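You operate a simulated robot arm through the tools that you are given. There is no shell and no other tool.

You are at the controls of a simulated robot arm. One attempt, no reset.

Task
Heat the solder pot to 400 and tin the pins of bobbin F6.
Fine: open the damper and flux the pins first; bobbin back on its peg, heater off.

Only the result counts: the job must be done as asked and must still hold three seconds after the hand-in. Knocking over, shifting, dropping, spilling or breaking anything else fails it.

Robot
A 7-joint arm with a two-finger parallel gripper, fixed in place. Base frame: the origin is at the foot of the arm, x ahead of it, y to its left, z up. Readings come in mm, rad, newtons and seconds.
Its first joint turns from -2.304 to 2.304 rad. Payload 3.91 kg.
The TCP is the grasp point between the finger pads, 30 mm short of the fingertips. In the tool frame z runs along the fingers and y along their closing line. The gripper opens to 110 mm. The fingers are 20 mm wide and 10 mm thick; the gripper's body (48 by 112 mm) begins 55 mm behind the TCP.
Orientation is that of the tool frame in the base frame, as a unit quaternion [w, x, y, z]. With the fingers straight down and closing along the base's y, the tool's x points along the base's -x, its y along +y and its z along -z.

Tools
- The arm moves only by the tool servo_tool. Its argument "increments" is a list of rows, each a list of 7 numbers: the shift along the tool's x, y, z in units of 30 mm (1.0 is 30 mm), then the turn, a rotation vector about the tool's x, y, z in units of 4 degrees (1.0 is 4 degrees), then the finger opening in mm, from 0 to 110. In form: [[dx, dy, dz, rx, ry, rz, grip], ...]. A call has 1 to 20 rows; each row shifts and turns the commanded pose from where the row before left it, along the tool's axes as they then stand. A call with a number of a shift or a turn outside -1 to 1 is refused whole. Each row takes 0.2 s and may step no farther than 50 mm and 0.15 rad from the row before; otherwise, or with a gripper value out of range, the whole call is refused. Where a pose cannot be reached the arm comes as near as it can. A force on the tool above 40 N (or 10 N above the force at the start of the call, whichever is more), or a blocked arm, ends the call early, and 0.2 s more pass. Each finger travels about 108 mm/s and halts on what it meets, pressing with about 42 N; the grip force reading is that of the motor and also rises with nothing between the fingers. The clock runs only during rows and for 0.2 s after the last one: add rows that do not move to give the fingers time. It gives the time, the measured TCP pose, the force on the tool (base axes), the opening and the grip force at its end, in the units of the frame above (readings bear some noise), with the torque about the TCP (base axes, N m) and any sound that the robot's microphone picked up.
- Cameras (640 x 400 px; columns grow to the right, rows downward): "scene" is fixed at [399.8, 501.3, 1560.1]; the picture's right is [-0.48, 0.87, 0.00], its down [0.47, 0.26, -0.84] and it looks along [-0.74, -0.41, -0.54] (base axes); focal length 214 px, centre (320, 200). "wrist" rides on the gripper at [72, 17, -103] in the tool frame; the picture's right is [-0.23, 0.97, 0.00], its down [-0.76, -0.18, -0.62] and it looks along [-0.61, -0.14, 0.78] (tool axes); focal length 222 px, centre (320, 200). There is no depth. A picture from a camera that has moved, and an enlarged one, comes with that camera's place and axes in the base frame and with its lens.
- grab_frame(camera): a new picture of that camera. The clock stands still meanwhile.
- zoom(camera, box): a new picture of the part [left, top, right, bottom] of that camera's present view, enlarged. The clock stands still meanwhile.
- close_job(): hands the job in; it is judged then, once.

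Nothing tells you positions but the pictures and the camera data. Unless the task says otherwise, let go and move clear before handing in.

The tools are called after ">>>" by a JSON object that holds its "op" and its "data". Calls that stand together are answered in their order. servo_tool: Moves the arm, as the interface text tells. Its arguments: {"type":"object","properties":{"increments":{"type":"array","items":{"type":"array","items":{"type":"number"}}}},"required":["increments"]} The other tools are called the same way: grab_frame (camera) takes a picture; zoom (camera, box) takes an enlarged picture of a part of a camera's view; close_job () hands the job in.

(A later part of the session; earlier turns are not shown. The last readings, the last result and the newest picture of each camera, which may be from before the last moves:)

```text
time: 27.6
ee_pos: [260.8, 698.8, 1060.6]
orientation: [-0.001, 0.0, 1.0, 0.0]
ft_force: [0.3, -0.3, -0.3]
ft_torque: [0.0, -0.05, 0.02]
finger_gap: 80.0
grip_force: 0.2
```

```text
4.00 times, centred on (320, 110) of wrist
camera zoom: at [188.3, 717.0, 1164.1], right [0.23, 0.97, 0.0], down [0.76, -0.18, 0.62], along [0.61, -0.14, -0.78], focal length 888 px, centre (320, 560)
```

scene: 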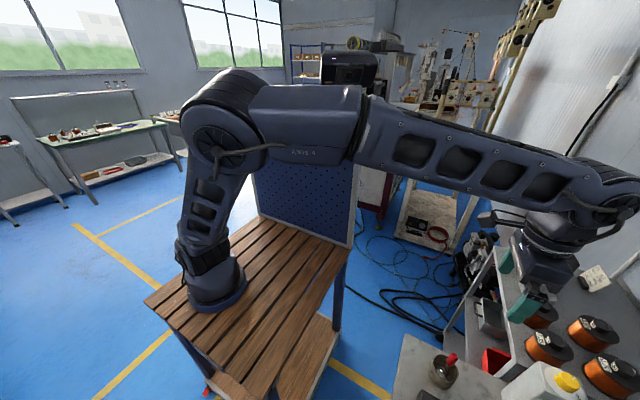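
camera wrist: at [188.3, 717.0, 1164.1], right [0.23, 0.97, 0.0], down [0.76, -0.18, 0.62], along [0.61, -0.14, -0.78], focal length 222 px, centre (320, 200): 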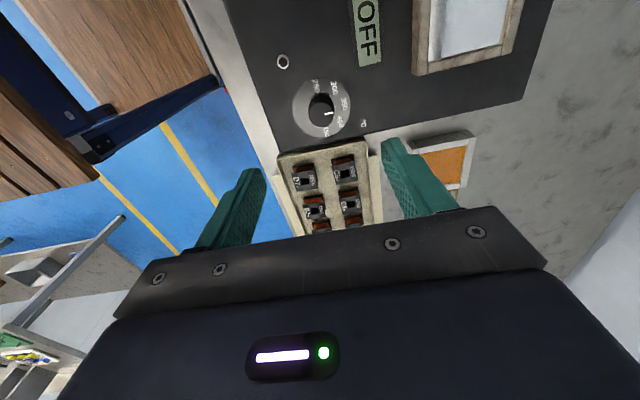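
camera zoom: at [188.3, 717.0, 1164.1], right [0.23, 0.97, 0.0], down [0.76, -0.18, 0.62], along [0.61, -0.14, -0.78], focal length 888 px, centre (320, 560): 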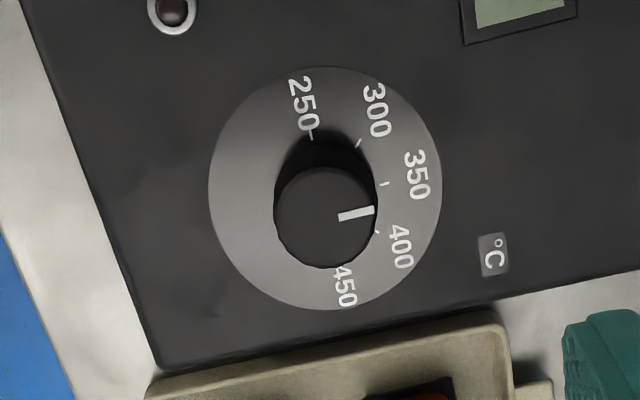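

The dial reads 350 (pointer toward +y); 400 is 45° clockwise. Knob centre is about (269, 700.4), top z≈897, panel top z≈871. I descend partway and recheck centring.

>>> {"op": "servo_tool", "data": {"increments": [[-0.267, 0.053, 0.87, 0, 0, 0, 70], [0, 0, 0.87, 0, 0, 0, 60], [0, 0, 0.87, 0, 0, 0, 60], [0, 0, 0.87, 0, 0, 0, 60], [0, 0, 0.87, 0, 0, 0, 60], [0, 0, 0, 0, 0, 0, 60]]}}

>>> {"op": "grab_frame", "data": {"camera": "wrist"}}

>>> {"op": "zoom", "data": {"camera": "wrist", "box": [240, 100, 400, 200]}}

```text
time: 29.0
ee_pos: [269.9, 701.6, 930.0]
orientation: [0.0, 0.001, 1.0, 0.0]
ft_force: [0.3, -0.4, -0.6]
ft_torque: [-0.01, 0.0, -0.02]
finger_gap: 59.9
grip_force: 0.2
```

```text
taken
camera wrist: at [196.7, 719.4, 1033.3], right [0.23, 0.97, 0.0], down [0.76, -0.18, 0.62], along [0.61, -0.14, -0.78], focal length 222 px, centre (320, 200)
```

wrist: 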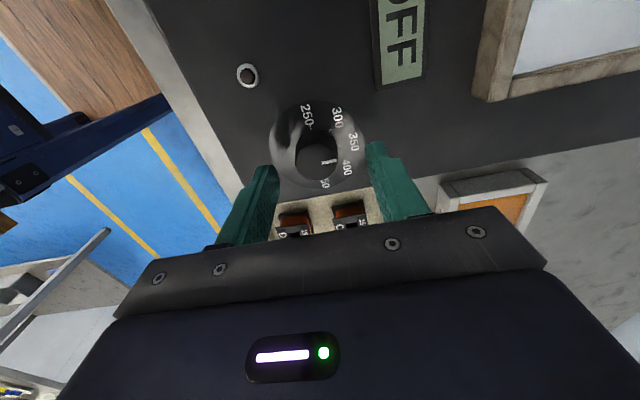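

```text
4.00 times, centred on (320, 150) of wrist
camera zoom: at [196.7, 719.4, 1033.3], right [0.23, 0.97, 0.0], down [0.76, -0.18, 0.62], along [0.61, -0.14, -0.78], focal length 888 px, centre (320, 400)
```

zoom: 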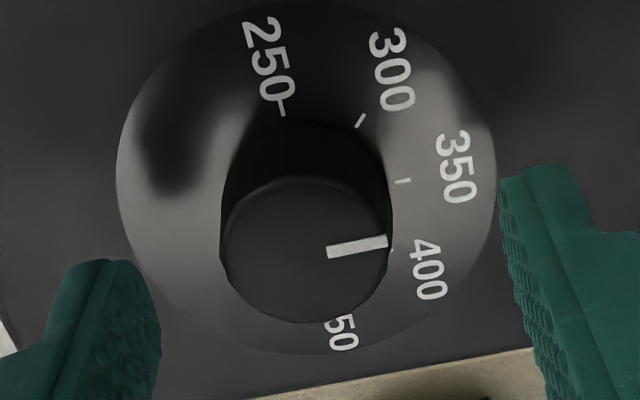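

The knob is slightly off to −x,−y of the tool, so I shift ~1.6 mm each way, descend to z≈908 and close.

>>> {"op": "servo_tool", "data": {"increments": [[0.053, -0.053, 0.36, 0, 0, 0, 60], [0, 0, 0.36, 0, 0, 0, 60], [0, 0, 0, 0, 0, 0, 60]]}}

>>> {"op": "servo_tool", "data": {"increments": [[0, 0, 0, 0, 0, 0, 20], [0, 0, 0, 0, 0, 0, 20], [0, 0, 0, 0, 0, 0, 20]]}}

>>> {"op": "zoom", "data": {"camera": "wrist", "box": [240, 100, 400, 200]}}

```text
time: 29.8
ee_pos: [266.5, 699.1, 907.9]
orientation: [0.001, 0.0, 1.0, -0.001]
ft_force: [-0.6, 0.4, 0.2]
ft_torque: [0.01, -0.01, 0.0]
finger_gap: 60.1
grip_force: 0.0
```

```text
time: 30.6
ee_pos: [267.2, 698.2, 908.6]
orientation: [0.0, 0.001, 1.0, -0.001]
ft_force: [-1.7, -27.7, 4.2]
ft_torque: [-0.96, 0.05, -0.09]
finger_gap: 31.2
grip_force: 44.9
```

```text
4.00 times, centred on (320, 150) of wrist
camera zoom: at [194.8, 716.4, 1011.6], right [0.23, 0.97, 0.0], down [0.76, -0.18, 0.62], along [0.61, -0.14, -0.78], focal length 888 px, centre (320, 400)
```

zoom: 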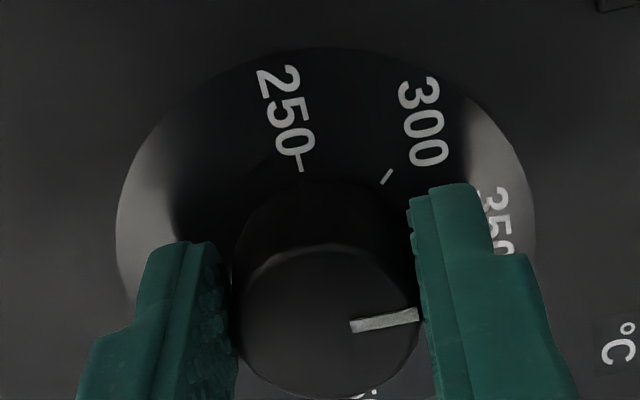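

Gripped with a 28 N side load along y; I relieve it with a small −y shift and turn 44° clockwise toward 400.

>>> {"op": "servo_tool", "data": {"increments": [[0, -0.05, 0, 0, 0, 0, 20], [0, 0, 0, 0, 0, 1, 20], [0, 0, 0, 0, 0, 1, 20], [0, 0, 0, 0, 0, 1, 20], [0, 0, 0, 0, 0, 1, 20], [0, 0, 0, 0, 0, 1, 20]]}}

```text
time: 32.0
ee_pos: [267.4, 699.9, 908.0]
orientation: [0.0, 0.174, 0.985, 0.001]
ft_force: [3.5, 17.6, -12.8]
ft_torque: [0.66, -0.37, 0.08]
finger_gap: 31.1
grip_force: 45.0
```

>>> {"op": "servo_tool", "data": {"increments": [[0, 0.035, 0, 0, 0, 0, 20], [0, 0, 0, 0, 0, 1, 20], [0, 0, 0, 0, 0, 1, 20], [0, 0, 0, 0, 0, 1, 20], [0, 0, 0, 0, 0, 1, 20], [0, 0, 0, 0, 0, 1, 20]]}}

>>> {"op": "zoom", "data": {"camera": "wrist", "box": [240, 100, 400, 200]}}

```text
time: 33.4
ee_pos: [267.0, 700.8, 908.0]
orientation: [0.001, 0.335, 0.942, 0.001]
ft_force: [2.8, 13.9, -12.3]
ft_torque: [0.63, -0.15, 0.07]
finger_gap: 31.3
grip_force: 45.3
stopped in row 6: the force on the tool passed its limit at 41 N (the readings are from after the stop); the commanded pose is now the measured one
```

```text
4.00 times, centred on (320, 150) of wrist
camera zoom: at [222.7, 760.5, 1012.0], right [0.79, 0.61, 0.0], down [0.48, -0.62, 0.62], along [0.38, -0.49, -0.78], focal length 888 px, centre (320, 400)
```

zoom: 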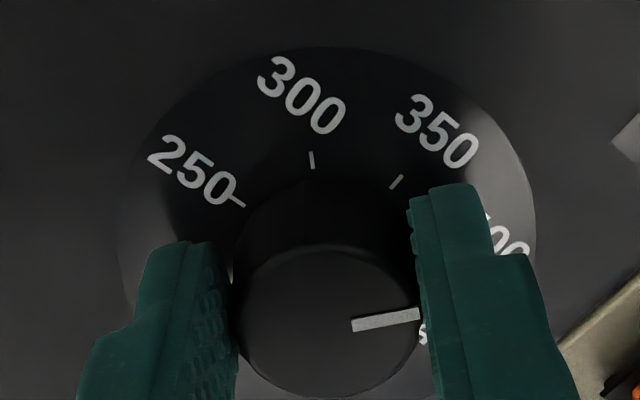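

Turned about 39° so far; side force tripped the limit. I'll release, look at the pointer and recentre.

>>> {"op": "servo_tool", "data": {"increments": [[0, 0, 0, 0, 0, 0, 60], [0, 0, 0, 0, 0, 0, 60]]}}

>>> {"op": "zoom", "data": {"camera": "wrist", "box": [240, 100, 400, 200]}}

```text
time: 34.0
ee_pos: [268.3, 699.3, 909.8]
orientation: [0.0, 0.335, 0.942, 0.002]
ft_force: [0.3, 0.9, 0.0]
ft_torque: [0.0, -0.01, -0.02]
finger_gap: 59.9
grip_force: 0.1
```

```text
4.00 times, centred on (320, 150) of wrist
camera zoom: at [222.5, 759.7, 1012.8], right [0.79, 0.61, 0.0], down [0.48, -0.62, 0.62], along [0.38, -0.49, -0.78], focal length 888 px, centre (320, 400)
```

zoom: 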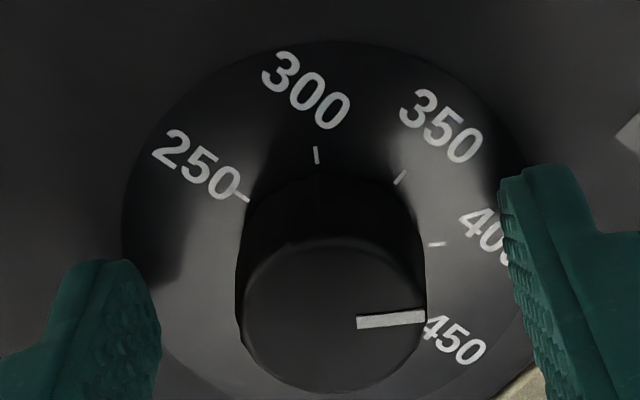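

The ticks fit a circle with 45° spacing, and the pointer's direction works out to about 45°, i.e. very near 400. I'll zoom closer for an accurate reading.

>>> {"op": "zoom", "data": {"camera": "wrist", "box": [296, 130, 376, 180]}}

>>> {"op": "zoom", "data": {"camera": "wrist", "box": [280, 150, 360, 200]}}

```text
8.00 times, centred on (336, 155) of wrist
camera zoom: at [222.5, 759.7, 1012.8], right [0.79, 0.61, 0.0], down [0.48, -0.62, 0.62], along [0.38, -0.49, -0.78], focal length 1777 px, centre (192, 560)
```

zoom: 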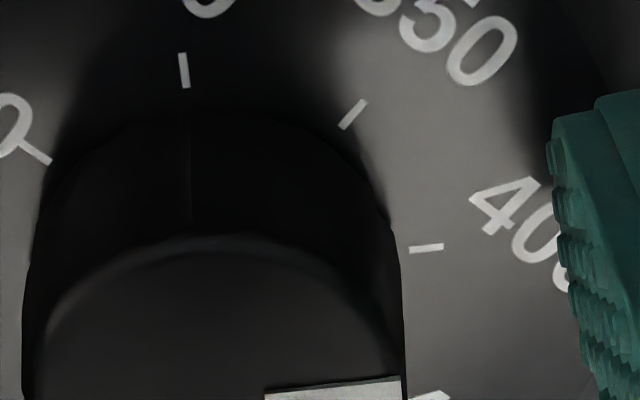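

```text
8.00 times, centred on (320, 175) of wrist
camera zoom: at [222.5, 759.7, 1012.8], right [0.79, 0.61, 0.0], down [0.48, -0.62, 0.62], along [0.38, -0.49, -0.78], focal length 1777 px, centre (320, 400)
```

zoom: 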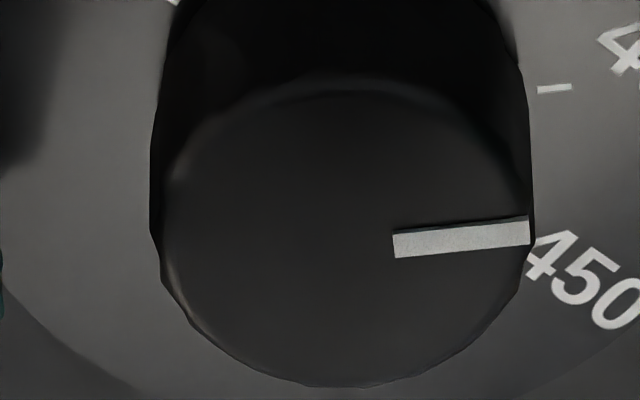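

The pointer is parallel with the 400 tick within about 1°. Now I raise, straighten the tool and go above the HEATER rocker near (136, 700) for a close look.

>>> {"op": "servo_tool", "data": {"increments": [[0, 0, -0.5, 0, 0, 0, 60], [0, 0, -0.5, 0, 0, -1, 60], [0, 0, -0.4, 0, 0, -1, 60], [0, 0, -0.4, 0, 0, -1, 60], [0, 0, -0.4, 0, 0, -1, 60], [0, 0, -0.4, 0, 0, -1, 60], [0, 0, -0.4, 0, 0, -1, 60], [0, 0, 0, 0, 0, -1, 40], [0, 0, 0, 0, 0, -1, 20], [0, 0, 0, 0, 0, -1, 0], [0, 0, 0, 0, 0, -0.8, 0], [0.9, 0, 0, 0, 0, 0, 0], [0.9, 0, 0, 0, 0, 0, 0], [0.9, 0, 0, 0, 0, 0, 0], [0.9, 0, 0, 0, 0, 0, 0], [0, 0, 0, 0, 0, 0, 0]]}}

>>> {"op": "grab_frame", "data": {"camera": "wrist"}}

>>> {"op": "zoom", "data": {"camera": "wrist", "box": [240, 60, 400, 160]}}

```text
time: 37.4
ee_pos: [160.2, 699.3, 999.4]
orientation: [0.0, 0.0, 1.0, 0.002]
ft_force: [0.5, -0.3, 0.3]
ft_torque: [0.01, 0.02, 0.03]
finger_gap: 0.0
grip_force: 37.3
```

```text
taken
camera wrist: at [87.4, 717.2, 1102.3], right [0.23, 0.97, 0.0], down [0.76, -0.18, 0.62], along [0.61, -0.14, -0.78], focal length 222 px, centre (320, 200)
```

wrist: 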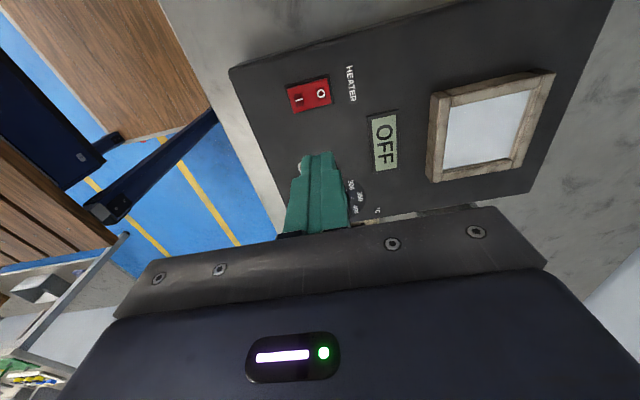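

```text
4.00 times, centred on (320, 110) of wrist
camera zoom: at [87.4, 717.2, 1102.3], right [0.23, 0.97, 0.0], down [0.76, -0.18, 0.62], along [0.61, -0.14, -0.78], focal length 888 px, centre (320, 560)
```

zoom: 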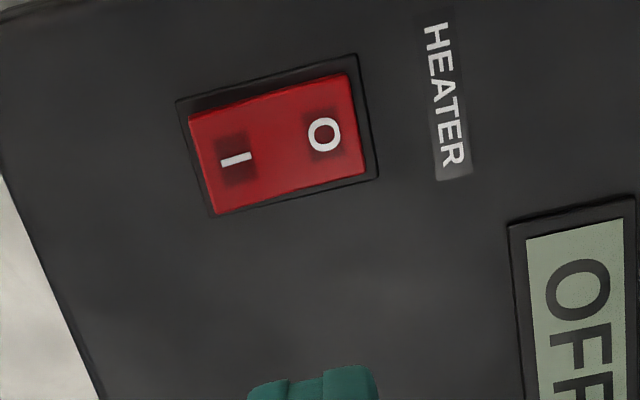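

The rocker's "I" end is at about (136, 685), "O" at about (136, 706). I'll position the closed fingers over "I" and descend near it.

>>> {"op": "servo_tool", "data": {"increments": [[0.807, -0.51, 0, 0, 0, 0, 0], [0, 0, 0.88, 0, 0, 0, 0], [0, 0, 0.88, 0, 0, 0, 0], [0, 0, 0.88, 0, 0, 0, 0], [0, 0, 0, 0, 0, 0, 0]]}}

>>> {"op": "grab_frame", "data": {"camera": "wrist"}}

>>> {"op": "zoom", "data": {"camera": "wrist", "box": [240, 80, 400, 180]}}

```text
time: 38.6
ee_pos: [134.7, 684.3, 919.4]
orientation: [-0.001, 0.001, 1.0, 0.002]
ft_force: [-0.4, 0.7, 0.2]
ft_torque: [0.01, -0.01, -0.01]
finger_gap: 0.0
grip_force: 37.1
```

```text
taken
camera wrist: at [62.9, 702.2, 1022.9], right [0.23, 0.97, 0.0], down [0.76, -0.18, 0.62], along [0.61, -0.14, -0.78], focal length 222 px, centre (320, 200)
```

wrist: 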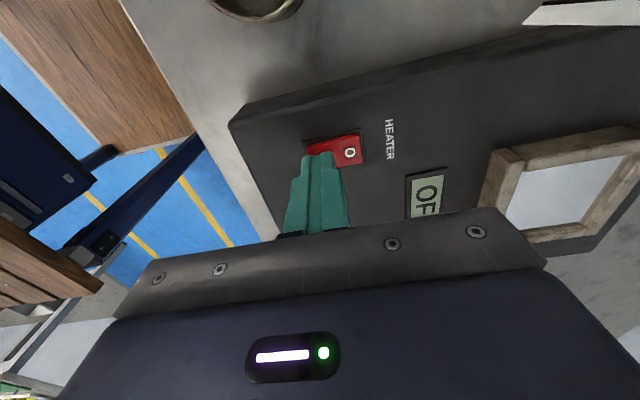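

```text
4.00 times, centred on (320, 130) of wrist
camera zoom: at [62.9, 702.2, 1022.9], right [0.23, 0.97, 0.0], down [0.76, -0.18, 0.62], along [0.61, -0.14, -0.78], focal length 888 px, centre (320, 480)
```

zoom: 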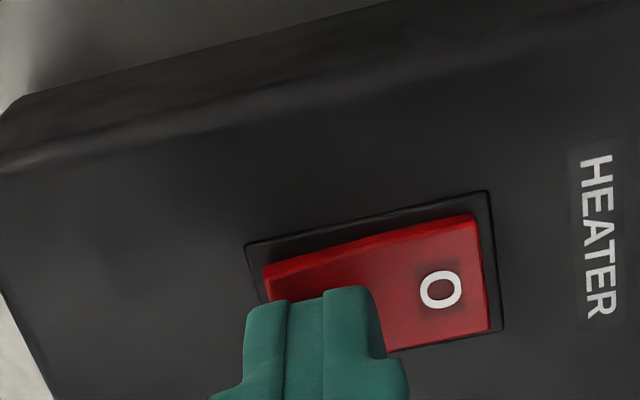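

The fingertips are over the "I" end. I press down in small steps.

>>> {"op": "servo_tool", "data": {"increments": [[0, 0, 0.15, 0, 0, 0, 0], [0, 0, 0.1, 0, 0, 0, 0], [0, 0, 0.1, 0, 0, 0, 0], [0, 0, 0.1, 0, 0, 0, 0]]}}

```text
time: 39.7
ee_pos: [135.9, 685.7, 909.6]
orientation: [0.0, 0.0, 1.0, 0.003]
ft_force: [0.0, -12.3, 14.8]
ft_torque: [-0.27, -0.01, -0.01]
finger_gap: 0.0
grip_force: 37.6
stopped in row 4: the force on the tool passed its limit at 44 N (the readings are from after the stop); the commanded pose is now the measured one
```

Force limit reached at tip z≈880. I'll raise and check whether the rocker flipped and the display changed.

>>> {"op": "servo_tool", "data": {"increments": [[0, 0, -1, 0, 0, 0, 0], [0, 0, -1, 0, 0, 0, 0], [0.5, 0, -1, 0, 0, 0, 0], [0.5, 0, 0, 0, 0, 0, 0]]}}

>>> {"op": "grab_frame", "data": {"camera": "wrist"}}

>>> {"op": "zoom", "data": {"camera": "wrist", "box": [280, 80, 440, 180]}}

```text
time: 40.7
ee_pos: [105.4, 684.8, 998.4]
orientation: [0.0, 0.0, 1.0, 0.003]
ft_force: [0.9, -0.4, 0.1]
ft_torque: [-0.03, -0.01, -0.03]
finger_gap: 0.2
grip_force: 37.5
```

```text
taken
camera wrist: at [33.5, 702.6, 1101.8], right [0.23, 0.97, 0.01], down [0.76, -0.18, 0.62], along [0.61, -0.14, -0.78], focal length 222 px, centre (320, 200)
```

wrist: 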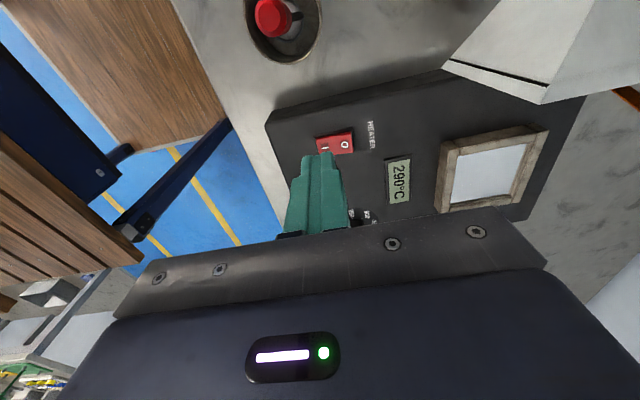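

```text
4.00 times, centred on (360, 130) of wrist
camera zoom: at [33.5, 702.6, 1101.8], right [0.23, 0.97, 0.01], down [0.76, -0.18, 0.62], along [0.61, -0.14, -0.78], focal length 888 px, centre (160, 480)
```

zoom: 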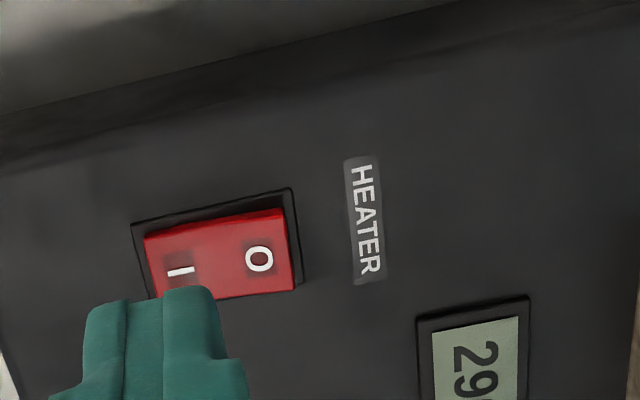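

The heater is on and the display reads 290 °C and will rise. Meanwhile I go to the bobbin rack to study F6.

>>> {"op": "servo_tool", "data": {"increments": [[-0.958, 0.042, -0.117, 0, 0, 0, 0], [-0.958, 0.042, -0.117, 0, 0, 0, 20], [-0.958, 0.042, -0.117, 0, 0, 0, 60], [-0.958, 0.042, -0.117, 0, 0, 0, 80], [-0.958, 0.042, -0.117, 0, 0, 0, 80], [-0.958, 0.042, -0.117, 0, 0, 0, 80], [-0.958, 0.042, -0.117, 0, 0, 0, 80], [-0.958, 0.042, -0.117, 0, 0, 0, 80], [-0.958, 0.042, -0.117, 0, 0, 0, 80], [-0.958, 0.042, -0.117, 0, 0, 0, 80], [-0.958, 0.042, -0.117, 0, 0, 0, 80], [-0.958, 0.042, -0.117, 0, 0, 0, 80], [0, 0, 0, 0, 0, 0, 80]]}}

>>> {"op": "grab_frame", "data": {"camera": "wrist"}}

>>> {"op": "zoom", "data": {"camera": "wrist", "box": [240, 90, 400, 190]}}

```text
time: 43.5
ee_pos: [451.1, 700.6, 1041.1]
orientation: [0.0, 0.0, 1.0, 0.004]
ft_force: [-0.6, 0.1, 0.3]
ft_torque: [-0.01, 0.01, 0.01]
finger_gap: 79.9
grip_force: 0.0
```

```text
taken
camera wrist: at [378.0, 717.9, 1144.7], right [0.23, 0.97, 0.01], down [0.76, -0.18, 0.62], along [0.61, -0.14, -0.78], focal length 222 px, centre (320, 200)
```

wrist: 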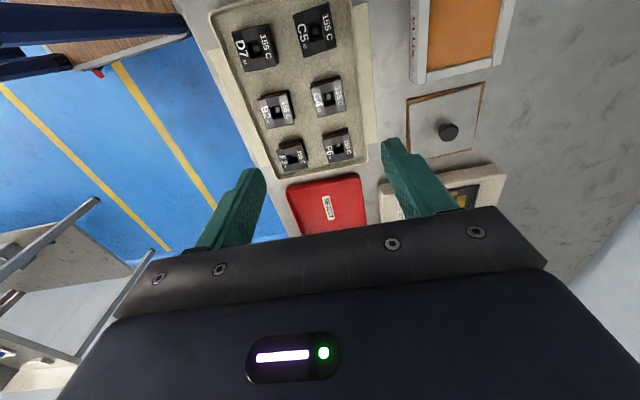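

```text
4.00 times, centred on (320, 140) of wrist
camera zoom: at [378.0, 717.9, 1144.7], right [0.23, 0.97, 0.01], down [0.76, -0.18, 0.62], along [0.61, -0.14, -0.78], focal length 888 px, centre (320, 440)
```

zoom: 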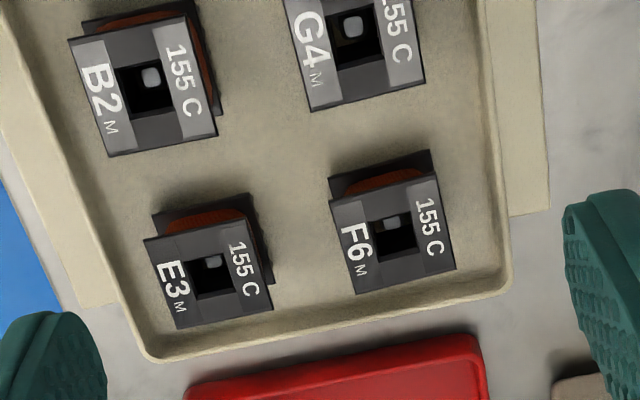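

I see the bobbins sitting flange-up on grey pegs in a tray; F6 is the far right one of the last pair. I zoom in for pin detail.

>>> {"op": "zoom", "data": {"camera": "wrist", "box": [308, 120, 372, 160]}}

>>> {"op": "zoom", "data": {"camera": "wrist", "box": [250, 80, 330, 130]}}

>>> {"op": "zoom", "data": {"camera": "wrist", "box": [390, 0, 530, 88]}}

>>> {"op": "zoom", "data": {"camera": "wrist", "box": [390, 70, 530, 158]}}

```text
10.00 times, centred on (340, 140) of wrist
camera zoom: at [378.0, 717.9, 1144.7], right [0.23, 0.97, 0.01], down [0.76, -0.18, 0.62], along [0.61, -0.14, -0.78], focal length 2221 px, centre (120, 800)
```

zoom: 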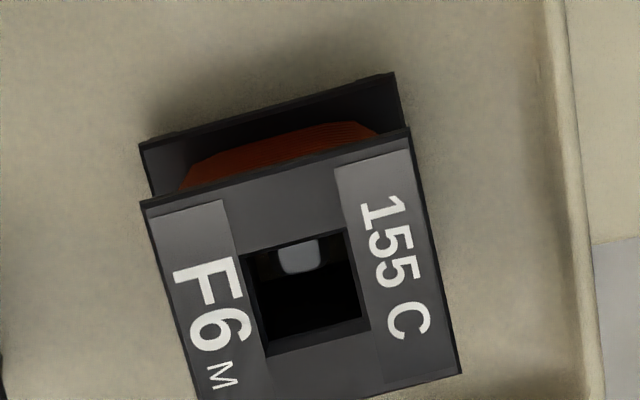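

```text
8.00 times, centred on (290, 105) of wrist
camera zoom: at [378.0, 717.9, 1144.7], right [0.23, 0.97, 0.01], down [0.76, -0.18, 0.62], along [0.61, -0.14, -0.78], focal length 1777 px, centre (560, 960)
```

zoom: 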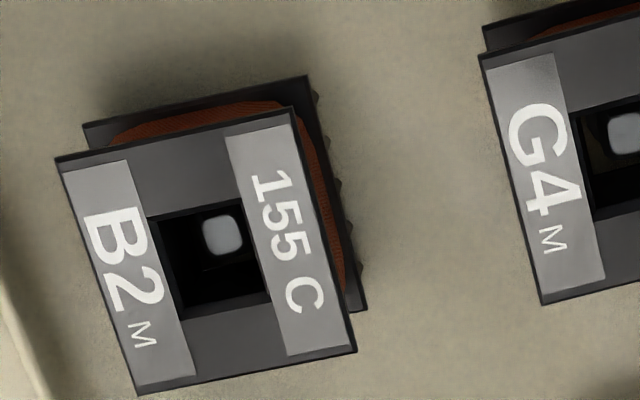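

```text
4.55 times, centred on (460, 44) of wrist
camera zoom: at [378.0, 717.9, 1144.7], right [0.23, 0.97, 0.01], down [0.76, -0.18, 0.62], along [0.61, -0.14, -0.78], focal length 1010 px, centre (-316, 909)
```

zoom: 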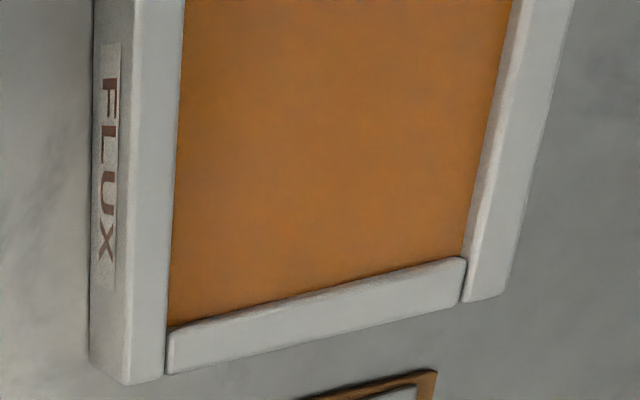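

```text
4.55 times, centred on (460, 114) of wrist
camera zoom: at [378.0, 717.9, 1144.7], right [0.23, 0.97, 0.01], down [0.76, -0.18, 0.62], along [0.61, -0.14, -0.78], focal length 1010 px, centre (-316, 591)
```

zoom: 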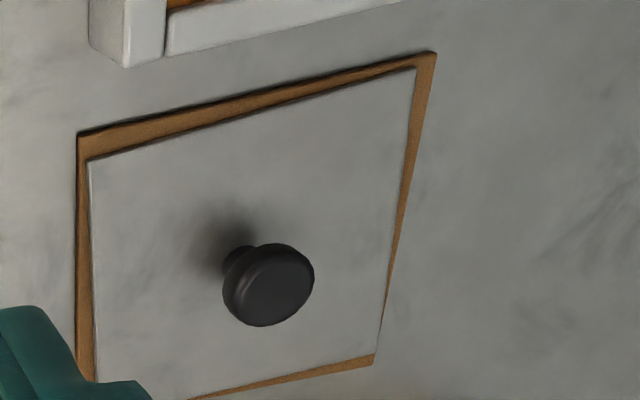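

Pins are on the ±y edges of the bottom flange, so I should grip F6 on its ±x faces. I'll turn the tool 90° so it closes along x, meanwhile the pot heats.

>>> {"op": "servo_tool", "data": {"increments": [[0, 0, 0, 0, 0, -1, 80], [0, 0, 0, 0, 0, -1, 80], [0, 0, 0, 0, 0, -1, 80], [0, 0, 0, 0, 0, -1, 80], [0, 0, 0, 0, 0, -1, 80], [0, 0, 0, 0, 0, -1, 80], [0, 0, 0, 0, 0, -1, 80], [0, 0, 0, 0, 0, -1, 80], [0, 0, 0, 0, 0, -1, 80], [0, 0, 0, 0, 0, -1, 80], [0, 0, 0, 0, 0, -1, 80], [0, 0, 0, 0, 0, -1, 80], [0, 0, 0, 0, 0, -1, 80], [0, 0, 0, 0, 0, -1, 80], [0, 0, 0, 0, 0, -1, 80], [0, 0, 0, 0, 0, -1, 80], [0, 0, 0, 0, 0, -1, 80], [0, 0, 0, 0, 0, -1, 80], [0, 0, 0, 0, 0, -1, 80], [0, 0, 0, 0, 0, -1, 80]]}}

>>> {"op": "servo_tool", "data": {"increments": [[0, 0, 0, 0, 0, -1, 80], [0, 0, 0, 0, 0, -1, 80], [0, 0, 0, 0, 0, -0.5, 80], [0.3, -0.9, 0.3, 0, 0, 0, 80], [0.3, -0.9, 0.3, 0, 0, 0, 80], [0, 0, 0, 0, 0, 0, 80]]}}

>>> {"op": "grab_frame", "data": {"camera": "wrist"}}

>>> {"op": "zoom", "data": {"camera": "wrist", "box": [240, 90, 400, 190]}}

```text
time: 47.7
ee_pos: [450.4, 700.7, 1040.1]
orientation: [0.002, -0.642, 0.766, 0.002]
ft_force: [-0.6, 0.1, 0.0]
ft_torque: [0.03, 0.05, -0.01]
finger_gap: 80.1
grip_force: 0.0
```

```text
time: 49.1
ee_pos: [503.6, 682.0, 1021.6]
orientation: [0.002, -0.707, 0.707, 0.002]
ft_force: [0.5, 0.0, 0.3]
ft_torque: [-0.03, 0.03, 0.02]
finger_gap: 80.3
grip_force: 0.1
```

```text
taken
camera wrist: at [486.8, 609.8, 1125.4], right [-0.97, 0.23, 0.0], down [0.18, 0.76, 0.63], along [0.14, 0.61, -0.78], focal length 222 px, centre (320, 200)
```

wrist: 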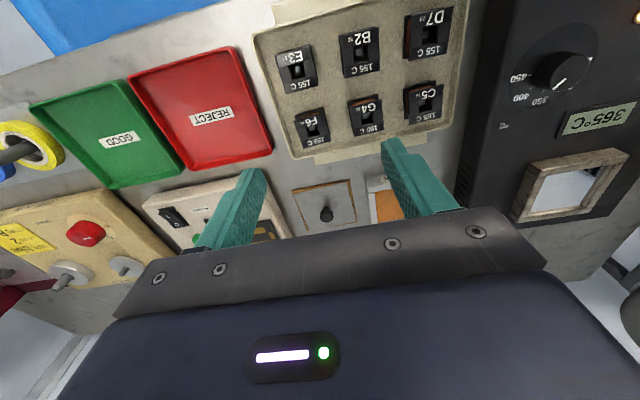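

```text
4.00 times, centred on (320, 140) of wrist
camera zoom: at [486.8, 609.8, 1125.4], right [-0.97, 0.23, 0.0], down [0.18, 0.76, 0.63], along [0.14, 0.61, -0.78], focal length 888 px, centre (320, 440)
```

zoom: 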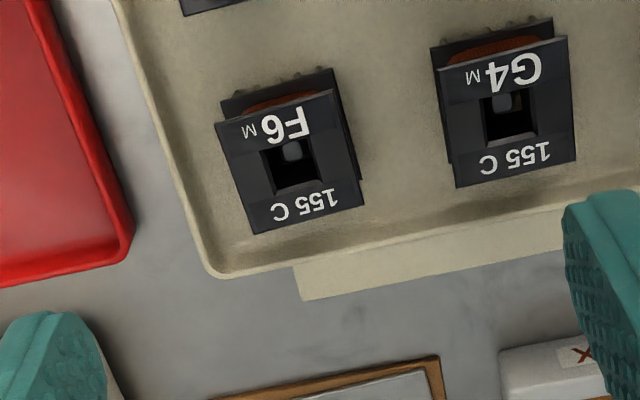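

The display already reads 365 °C. F6 is at about (518, 712) with its top near z≈858. I move above it at a moderate height to check alignment.

>>> {"op": "servo_tool", "data": {"increments": [[-0.5, -0.24, 0.8, 0, 0, 0, 70], [-0.5, -0.24, 0.8, 0, 0, 0, 60], [0, 0, 0.7, 0, 0, 0, 60], [0, 0, 0, 0, 0, 0, 60]]}}

>>> {"op": "grab_frame", "data": {"camera": "wrist"}}

>>> {"op": "zoom", "data": {"camera": "wrist", "box": [240, 80, 400, 180]}}

```text
time: 50.1
ee_pos: [519.0, 712.4, 951.6]
orientation: [-0.003, 0.708, -0.707, -0.002]
ft_force: [-0.6, -0.1, -0.9]
ft_torque: [0.02, 0.01, 0.0]
finger_gap: 60.0
grip_force: 0.0
```

```text
taken
camera wrist: at [501.0, 640.5, 1056.3], right [-0.97, 0.23, 0.0], down [0.18, 0.76, 0.63], along [0.14, 0.61, -0.78], focal length 222 px, centre (320, 200)
```

wrist: 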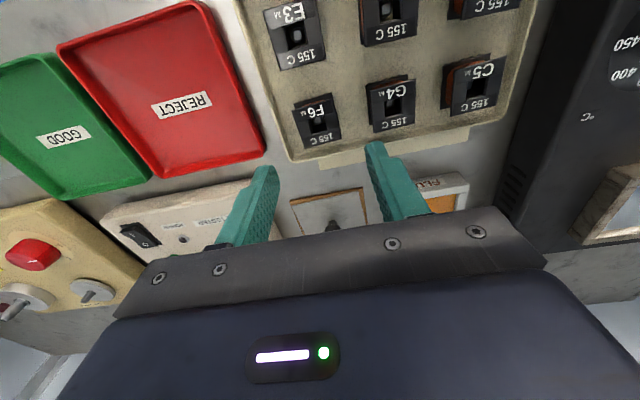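

```text
4.00 times, centred on (320, 130) of wrist
camera zoom: at [501.0, 640.5, 1056.3], right [-0.97, 0.23, 0.0], down [0.18, 0.76, 0.63], along [0.14, 0.61, -0.78], focal length 888 px, centre (320, 480)
```

zoom: 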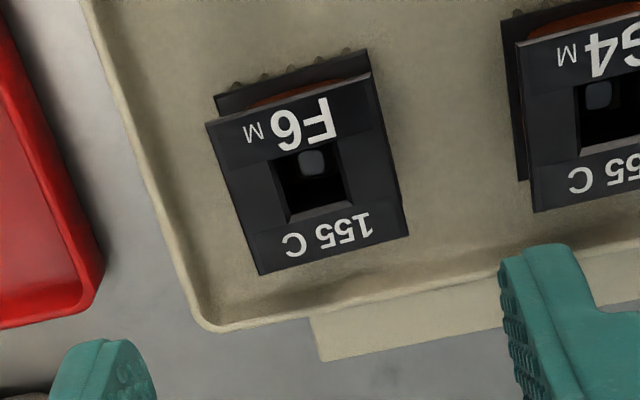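

The bobbin is in line with the gripper; it may sit ~2 mm toward −y. I descend to where the tips are just above the bobbin top and look again.

>>> {"op": "servo_tool", "data": {"increments": [[0.06, 0, 0.75, 0, 0, 0, 60], [0, 0, 0.75, 0, 0, 0, 60], [0, 0, 0, 0, 0, 0, 60]]}}

>>> {"op": "grab_frame", "data": {"camera": "wrist"}}

>>> {"op": "zoom", "data": {"camera": "wrist", "box": [240, 90, 400, 190]}}

```text
time: 50.9
ee_pos: [518.6, 710.9, 906.7]
orientation: [0.002, -0.707, 0.707, 0.001]
ft_force: [-0.3, 0.3, -0.7]
ft_torque: [-0.02, -0.01, 0.01]
finger_gap: 60.1
grip_force: 0.1
```

```text
taken
camera wrist: at [501.7, 638.9, 1011.8], right [-0.97, 0.23, 0.0], down [0.18, 0.76, 0.63], along [0.14, 0.61, -0.78], focal length 222 px, centre (320, 200)
```

wrist: 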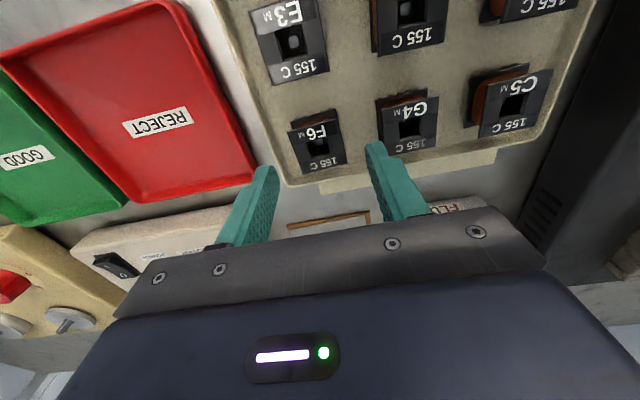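

```text
4.00 times, centred on (320, 140) of wrist
camera zoom: at [501.7, 638.9, 1011.8], right [-0.97, 0.23, 0.0], down [0.18, 0.76, 0.63], along [0.14, 0.61, -0.78], focal length 888 px, centre (320, 440)
```

zoom: 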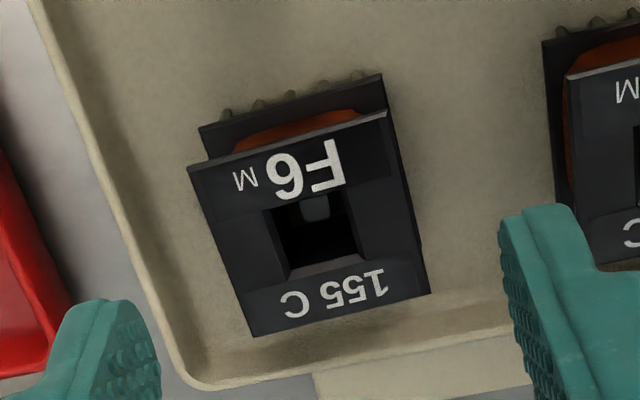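

The gap straddles F6. I descend in steps, checking the picture, since the bobbin's exact height is uncertain by a few mm.

>>> {"op": "servo_tool", "data": {"increments": [[-0.02, 0, 0.45, 0, 0, 0, 56], [0, 0, 0.43, 0, 0, 0, 56], [0, 0, 0, 0, 0, 0, 56]]}}

>>> {"op": "zoom", "data": {"camera": "wrist", "box": [240, 90, 400, 190]}}

>>> {"op": "grab_frame", "data": {"camera": "wrist"}}

```text
time: 51.7
ee_pos: [519.2, 712.1, 882.1]
orientation: [-0.002, 0.707, -0.707, -0.002]
ft_force: [-0.1, 0.2, 0.0]
ft_torque: [-0.02, 0.01, 0.02]
finger_gap: 55.9
grip_force: 0.1
```

```text
4.00 times, centred on (320, 140) of wrist
camera zoom: at [501.9, 639.9, 985.4], right [-0.97, 0.23, 0.0], down [0.18, 0.76, 0.63], along [0.14, 0.61, -0.78], focal length 888 px, centre (320, 440)
```

zoom: 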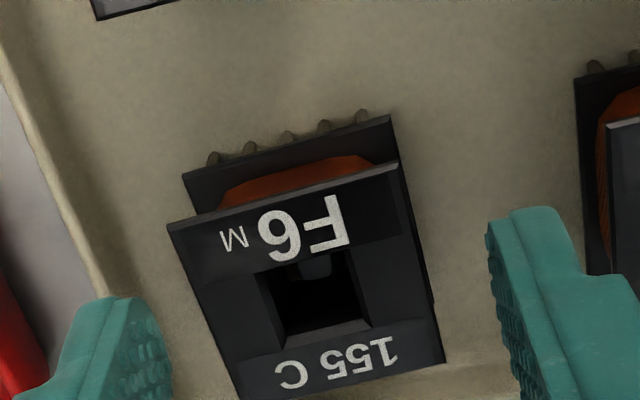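

```text
taken
camera wrist: at [501.9, 639.9, 985.4], right [-0.97, 0.23, 0.0], down [0.18, 0.76, 0.63], along [0.14, 0.61, -0.78], focal length 222 px, centre (320, 200)
```

wrist: 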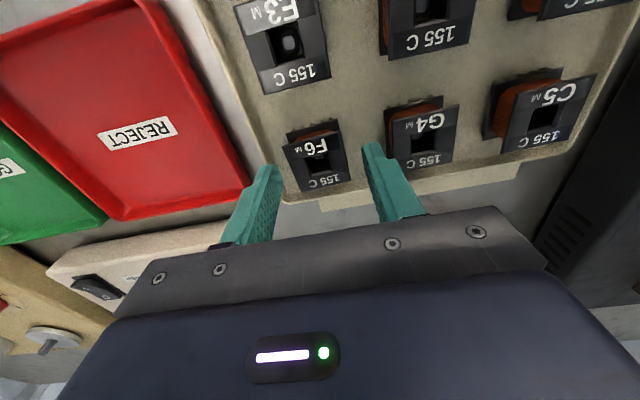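

My refined estimate puts the bobbin's top at z≈849 (tips now just above it) and its lower flange at ≈828. I descend ~18 mm more to overlap most of the bobbin and check.

>>> {"op": "servo_tool", "data": {"increments": [[0, 0, 0.2, 0, 0, 0, 56], [0, 0, 0.2, 0, 0, 0, 56], [0, 0, 0.2, 0, 0, 0, 56], [0, 0, 0, 0, 0, 0, 56]]}}

>>> {"op": "zoom", "data": {"camera": "wrist", "box": [240, 110, 400, 210]}}

>>> {"op": "grab_frame", "data": {"camera": "wrist"}}

```text
time: 52.7
ee_pos: [519.0, 713.0, 865.1]
orientation: [-0.002, 0.707, -0.707, -0.001]
ft_force: [0.3, 0.0, 0.6]
ft_torque: [-0.01, 0.0, -0.02]
finger_gap: 55.8
grip_force: 0.1
```

```text
4.00 times, centred on (320, 160) of wrist
camera zoom: at [501.8, 640.2, 967.6], right [-0.97, 0.23, 0.0], down [0.18, 0.76, 0.63], along [0.14, 0.61, -0.78], focal length 888 px, centre (320, 360)
```

zoom: 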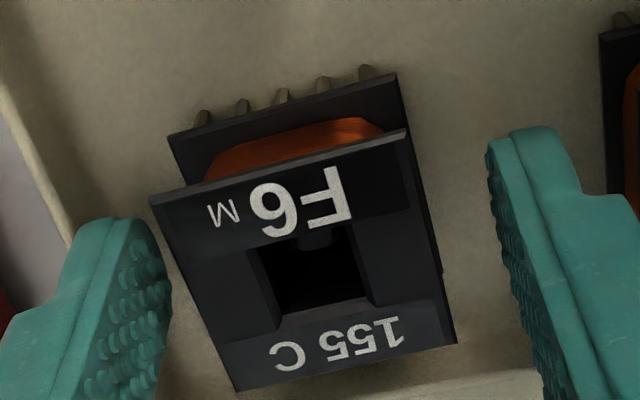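

```text
taken
camera wrist: at [501.8, 640.2, 967.6], right [-0.97, 0.23, 0.0], down [0.18, 0.76, 0.63], along [0.14, 0.61, -0.78], focal length 222 px, centre (320, 200)
```

wrist: 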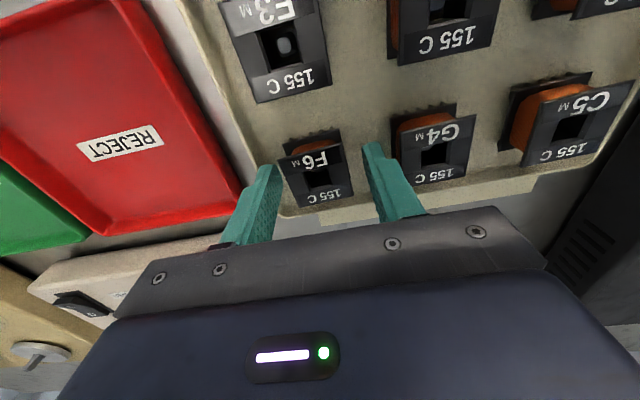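

The fingers straddle the bobbin with the tips near the lower flange. I zoom on the pins to see which way they point.

>>> {"op": "zoom", "data": {"camera": "wrist", "box": [276, 120, 348, 165]}}

>>> {"op": "zoom", "data": {"camera": "wrist", "box": [380, 90, 480, 150]}}

>>> {"op": "zoom", "data": {"camera": "wrist", "box": [500, 60, 600, 122]}}

```text
8.89 times, centred on (312, 142) of wrist
camera zoom: at [501.8, 640.2, 967.6], right [-0.97, 0.23, 0.0], down [0.18, 0.76, 0.63], along [0.14, 0.61, -0.78], focal length 1974 px, centre (391, 711)
```

zoom: 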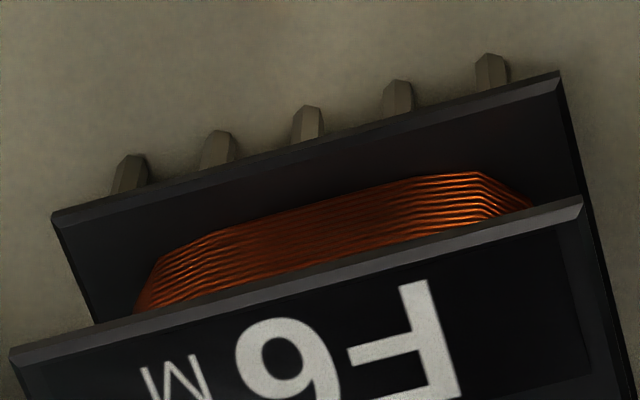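

```text
6.40 times, centred on (430, 120) of wrist
camera zoom: at [501.8, 640.2, 967.6], right [-0.97, 0.23, 0.0], down [0.18, 0.76, 0.63], along [0.14, 0.61, -0.78], focal length 1422 px, centre (-384, 712)
```

zoom: 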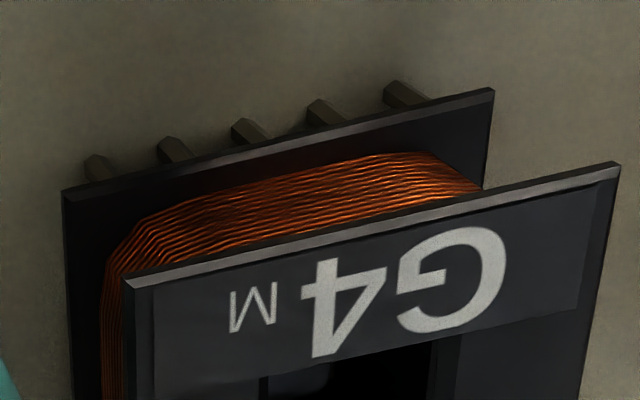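

```text
6.40 times, centred on (550, 91) of wrist
camera zoom: at [501.8, 640.2, 967.6], right [-0.97, 0.23, 0.0], down [0.18, 0.76, 0.63], along [0.14, 0.61, -0.78], focal length 1422 px, centre (-1152, 898)
```

zoom: 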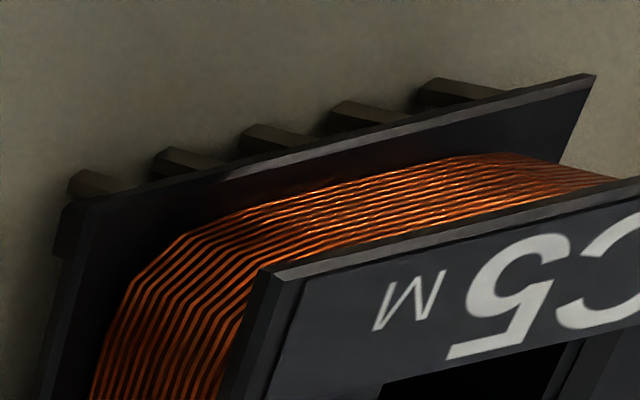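

The pins hang straight down from the lower flange, about 6 mm long. I go 5 mm lower so both flanges are gripped, then close on the ±x faces.

>>> {"op": "servo_tool", "data": {"increments": [[0, 0, 0.17, 0, 0, 0, 56], [0, 0, 0, 0, 0, 0, 56], [0, 0, 0, 0, 0, 0, 46]]}}

>>> {"op": "zoom", "data": {"camera": "wrist", "box": [240, 110, 400, 210]}}

```text
time: 53.5
ee_pos: [519.5, 711.7, 859.3]
orientation: [0.002, -0.707, 0.707, 0.003]
ft_force: [-0.5, -0.3, 0.0]
ft_torque: [0.01, 0.0, 0.01]
finger_gap: 46.0
grip_force: 0.1
```

```text
4.00 times, centred on (320, 160) of wrist
camera zoom: at [501.7, 640.1, 962.3], right [-0.97, 0.23, 0.0], down [0.18, 0.76, 0.63], along [0.14, 0.61, -0.78], focal length 888 px, centre (320, 360)
```

zoom: 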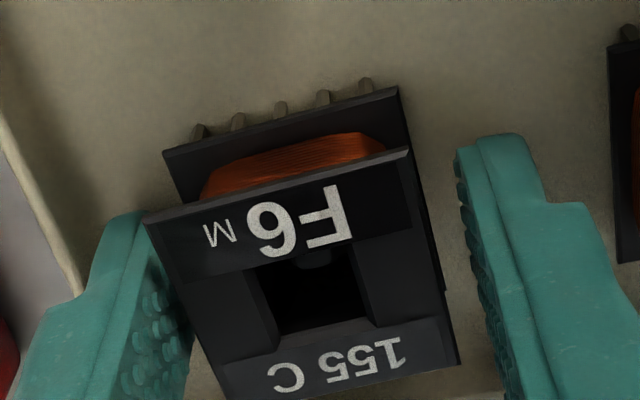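

The bobbin sits about 1 mm to +x of the gripper centre; I correct that and close.

>>> {"op": "servo_tool", "data": {"increments": [[0, -0.037, 0, 0, 0, 0, 46], [0, 0, 0, 0, 0, 0, 42], [0, 0, 0, 0, 0, 0, 38], [0, 0, 0, 0, 0, 0, 36], [0, 0, 0, 0, 0, 0, 33], [0, 0, 0, 0, 0, 0, 33]]}}

>>> {"op": "zoom", "data": {"camera": "wrist", "box": [240, 110, 400, 210]}}

```text
time: 54.9
ee_pos: [520.3, 711.8, 858.9]
orientation: [-0.001, 0.708, -0.707, -0.002]
ft_force: [-0.2, -0.1, -0.2]
ft_torque: [0.02, -0.01, 0.0]
finger_gap: 37.8
grip_force: 41.3
```

```text
4.00 times, centred on (320, 160) of wrist
camera zoom: at [502.9, 640.1, 962.4], right [-0.97, 0.23, 0.0], down [0.18, 0.76, 0.63], along [0.14, 0.61, -0.78], focal length 888 px, centre (320, 360)
```

zoom: 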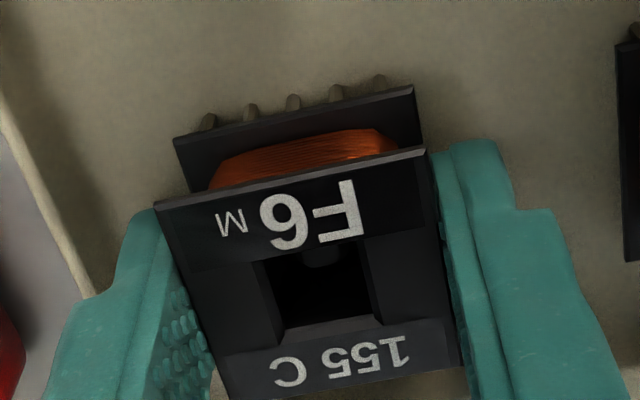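

F6 is gripped symmetrically (gap 37.8 mm). I lift it straight up 90 mm and check.

>>> {"op": "servo_tool", "data": {"increments": [[0, 0, -0.2, 0, 0, 0, 33], [0, 0, -0.4, 0, 0, 0, 33], [0, 0, -0.6, 0, 0, 0, 33], [0, 0, -0.9, 0, 0, 0, 33], [0, 0, -0.9, 0, 0, 0, 33], [0, 0, 0, 0, 0, 0, 33]]}}

>>> {"op": "grab_frame", "data": {"camera": "wrist"}}

>>> {"op": "zoom", "data": {"camera": "wrist", "box": [240, 90, 400, 190]}}

```text
time: 56.3
ee_pos: [519.7, 711.0, 949.9]
orientation: [-0.002, 0.707, -0.707, -0.003]
ft_force: [0.4, -0.2, -0.9]
ft_torque: [-0.01, 0.02, -0.03]
finger_gap: 37.2
grip_force: 41.9
```

```text
taken
camera wrist: at [502.2, 639.0, 1053.2], right [-0.97, 0.23, 0.0], down [0.18, 0.76, 0.63], along [0.14, 0.61, -0.78], focal length 222 px, centre (320, 200)
```

wrist: 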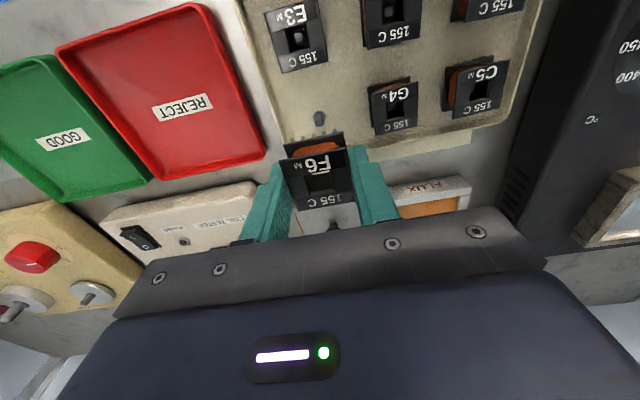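

```text
4.00 times, centred on (320, 140) of wrist
camera zoom: at [502.2, 639.0, 1053.2], right [-0.97, 0.23, 0.0], down [0.18, 0.76, 0.63], along [0.14, 0.61, -0.78], focal length 888 px, centre (320, 440)
```

zoom: 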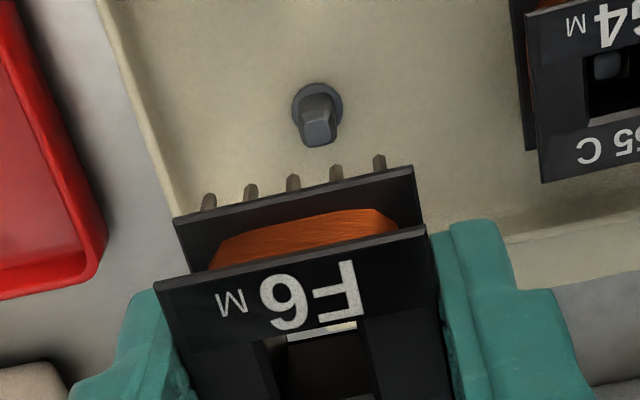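

F6 is held level with its pins visible and the peg is clear below. Now I move toward the flux tray and get a clear view of it beside the bobbin.

>>> {"op": "servo_tool", "data": {"increments": [[-0.75, 0, -0.4, 0, 0, 0, 33], [-0.75, 0, -0.4, 0, 0, 0, 33], [-0.75, 0, -0.4, 0, 0, 0, 33], [-0.75, 0, -0.4, 0, 0, 0, 33], [0, 0, 0, 0, 0, 0, 33]]}}

>>> {"op": "grab_frame", "data": {"camera": "wrist"}}

>>> {"op": "zoom", "data": {"camera": "wrist", "box": [360, 90, 520, 190]}}

>>> {"op": "zoom", "data": {"camera": "wrist", "box": [480, 20, 640, 120]}}

```text
time: 57.5
ee_pos: [519.4, 801.8, 997.3]
orientation: [0.002, -0.706, 0.708, 0.002]
ft_force: [-0.4, -0.3, -0.7]
ft_torque: [-0.02, 0.0, 0.0]
finger_gap: 37.1
grip_force: 41.4
```

```text
taken
camera wrist: at [502.0, 729.4, 1101.7], right [-0.97, 0.23, 0.0], down [0.18, 0.76, 0.63], along [0.14, 0.61, -0.78], focal length 222 px, centre (320, 200)
```

wrist: 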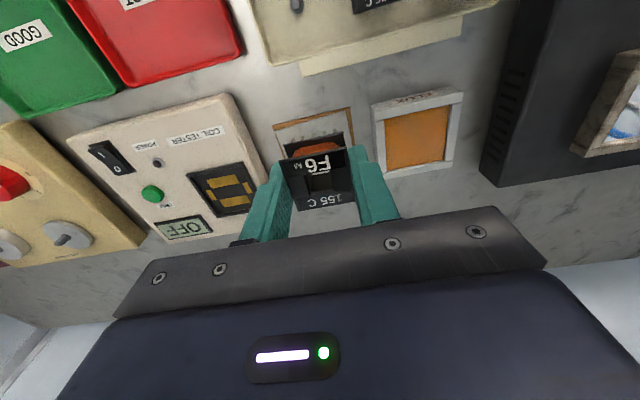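

```text
4.00 times, centred on (440, 140) of wrist
camera zoom: at [502.0, 729.4, 1101.7], right [-0.97, 0.23, 0.0], down [0.18, 0.76, 0.63], along [0.14, 0.61, -0.78], focal length 888 px, centre (-160, 440)
```

zoom: 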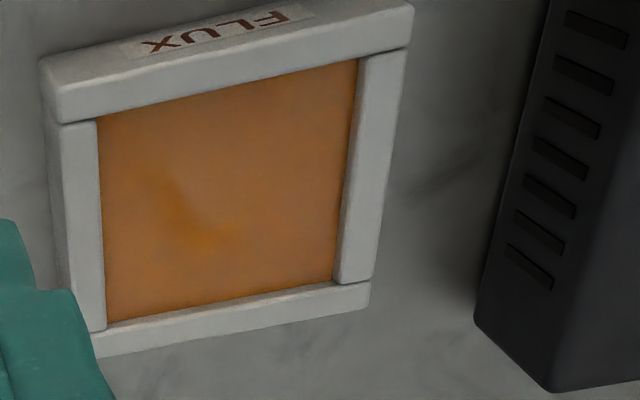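

```text
4.00 times, centred on (560, 70) of wrist
camera zoom: at [502.0, 729.4, 1101.7], right [-0.97, 0.23, 0.0], down [0.18, 0.76, 0.63], along [0.14, 0.61, -0.78], focal length 888 px, centre (-640, 720)
```

zoom: 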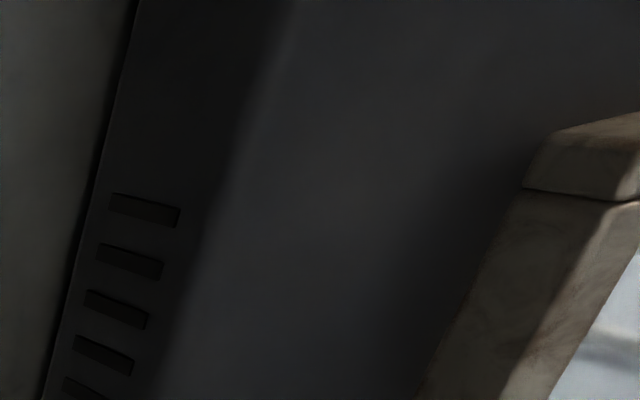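

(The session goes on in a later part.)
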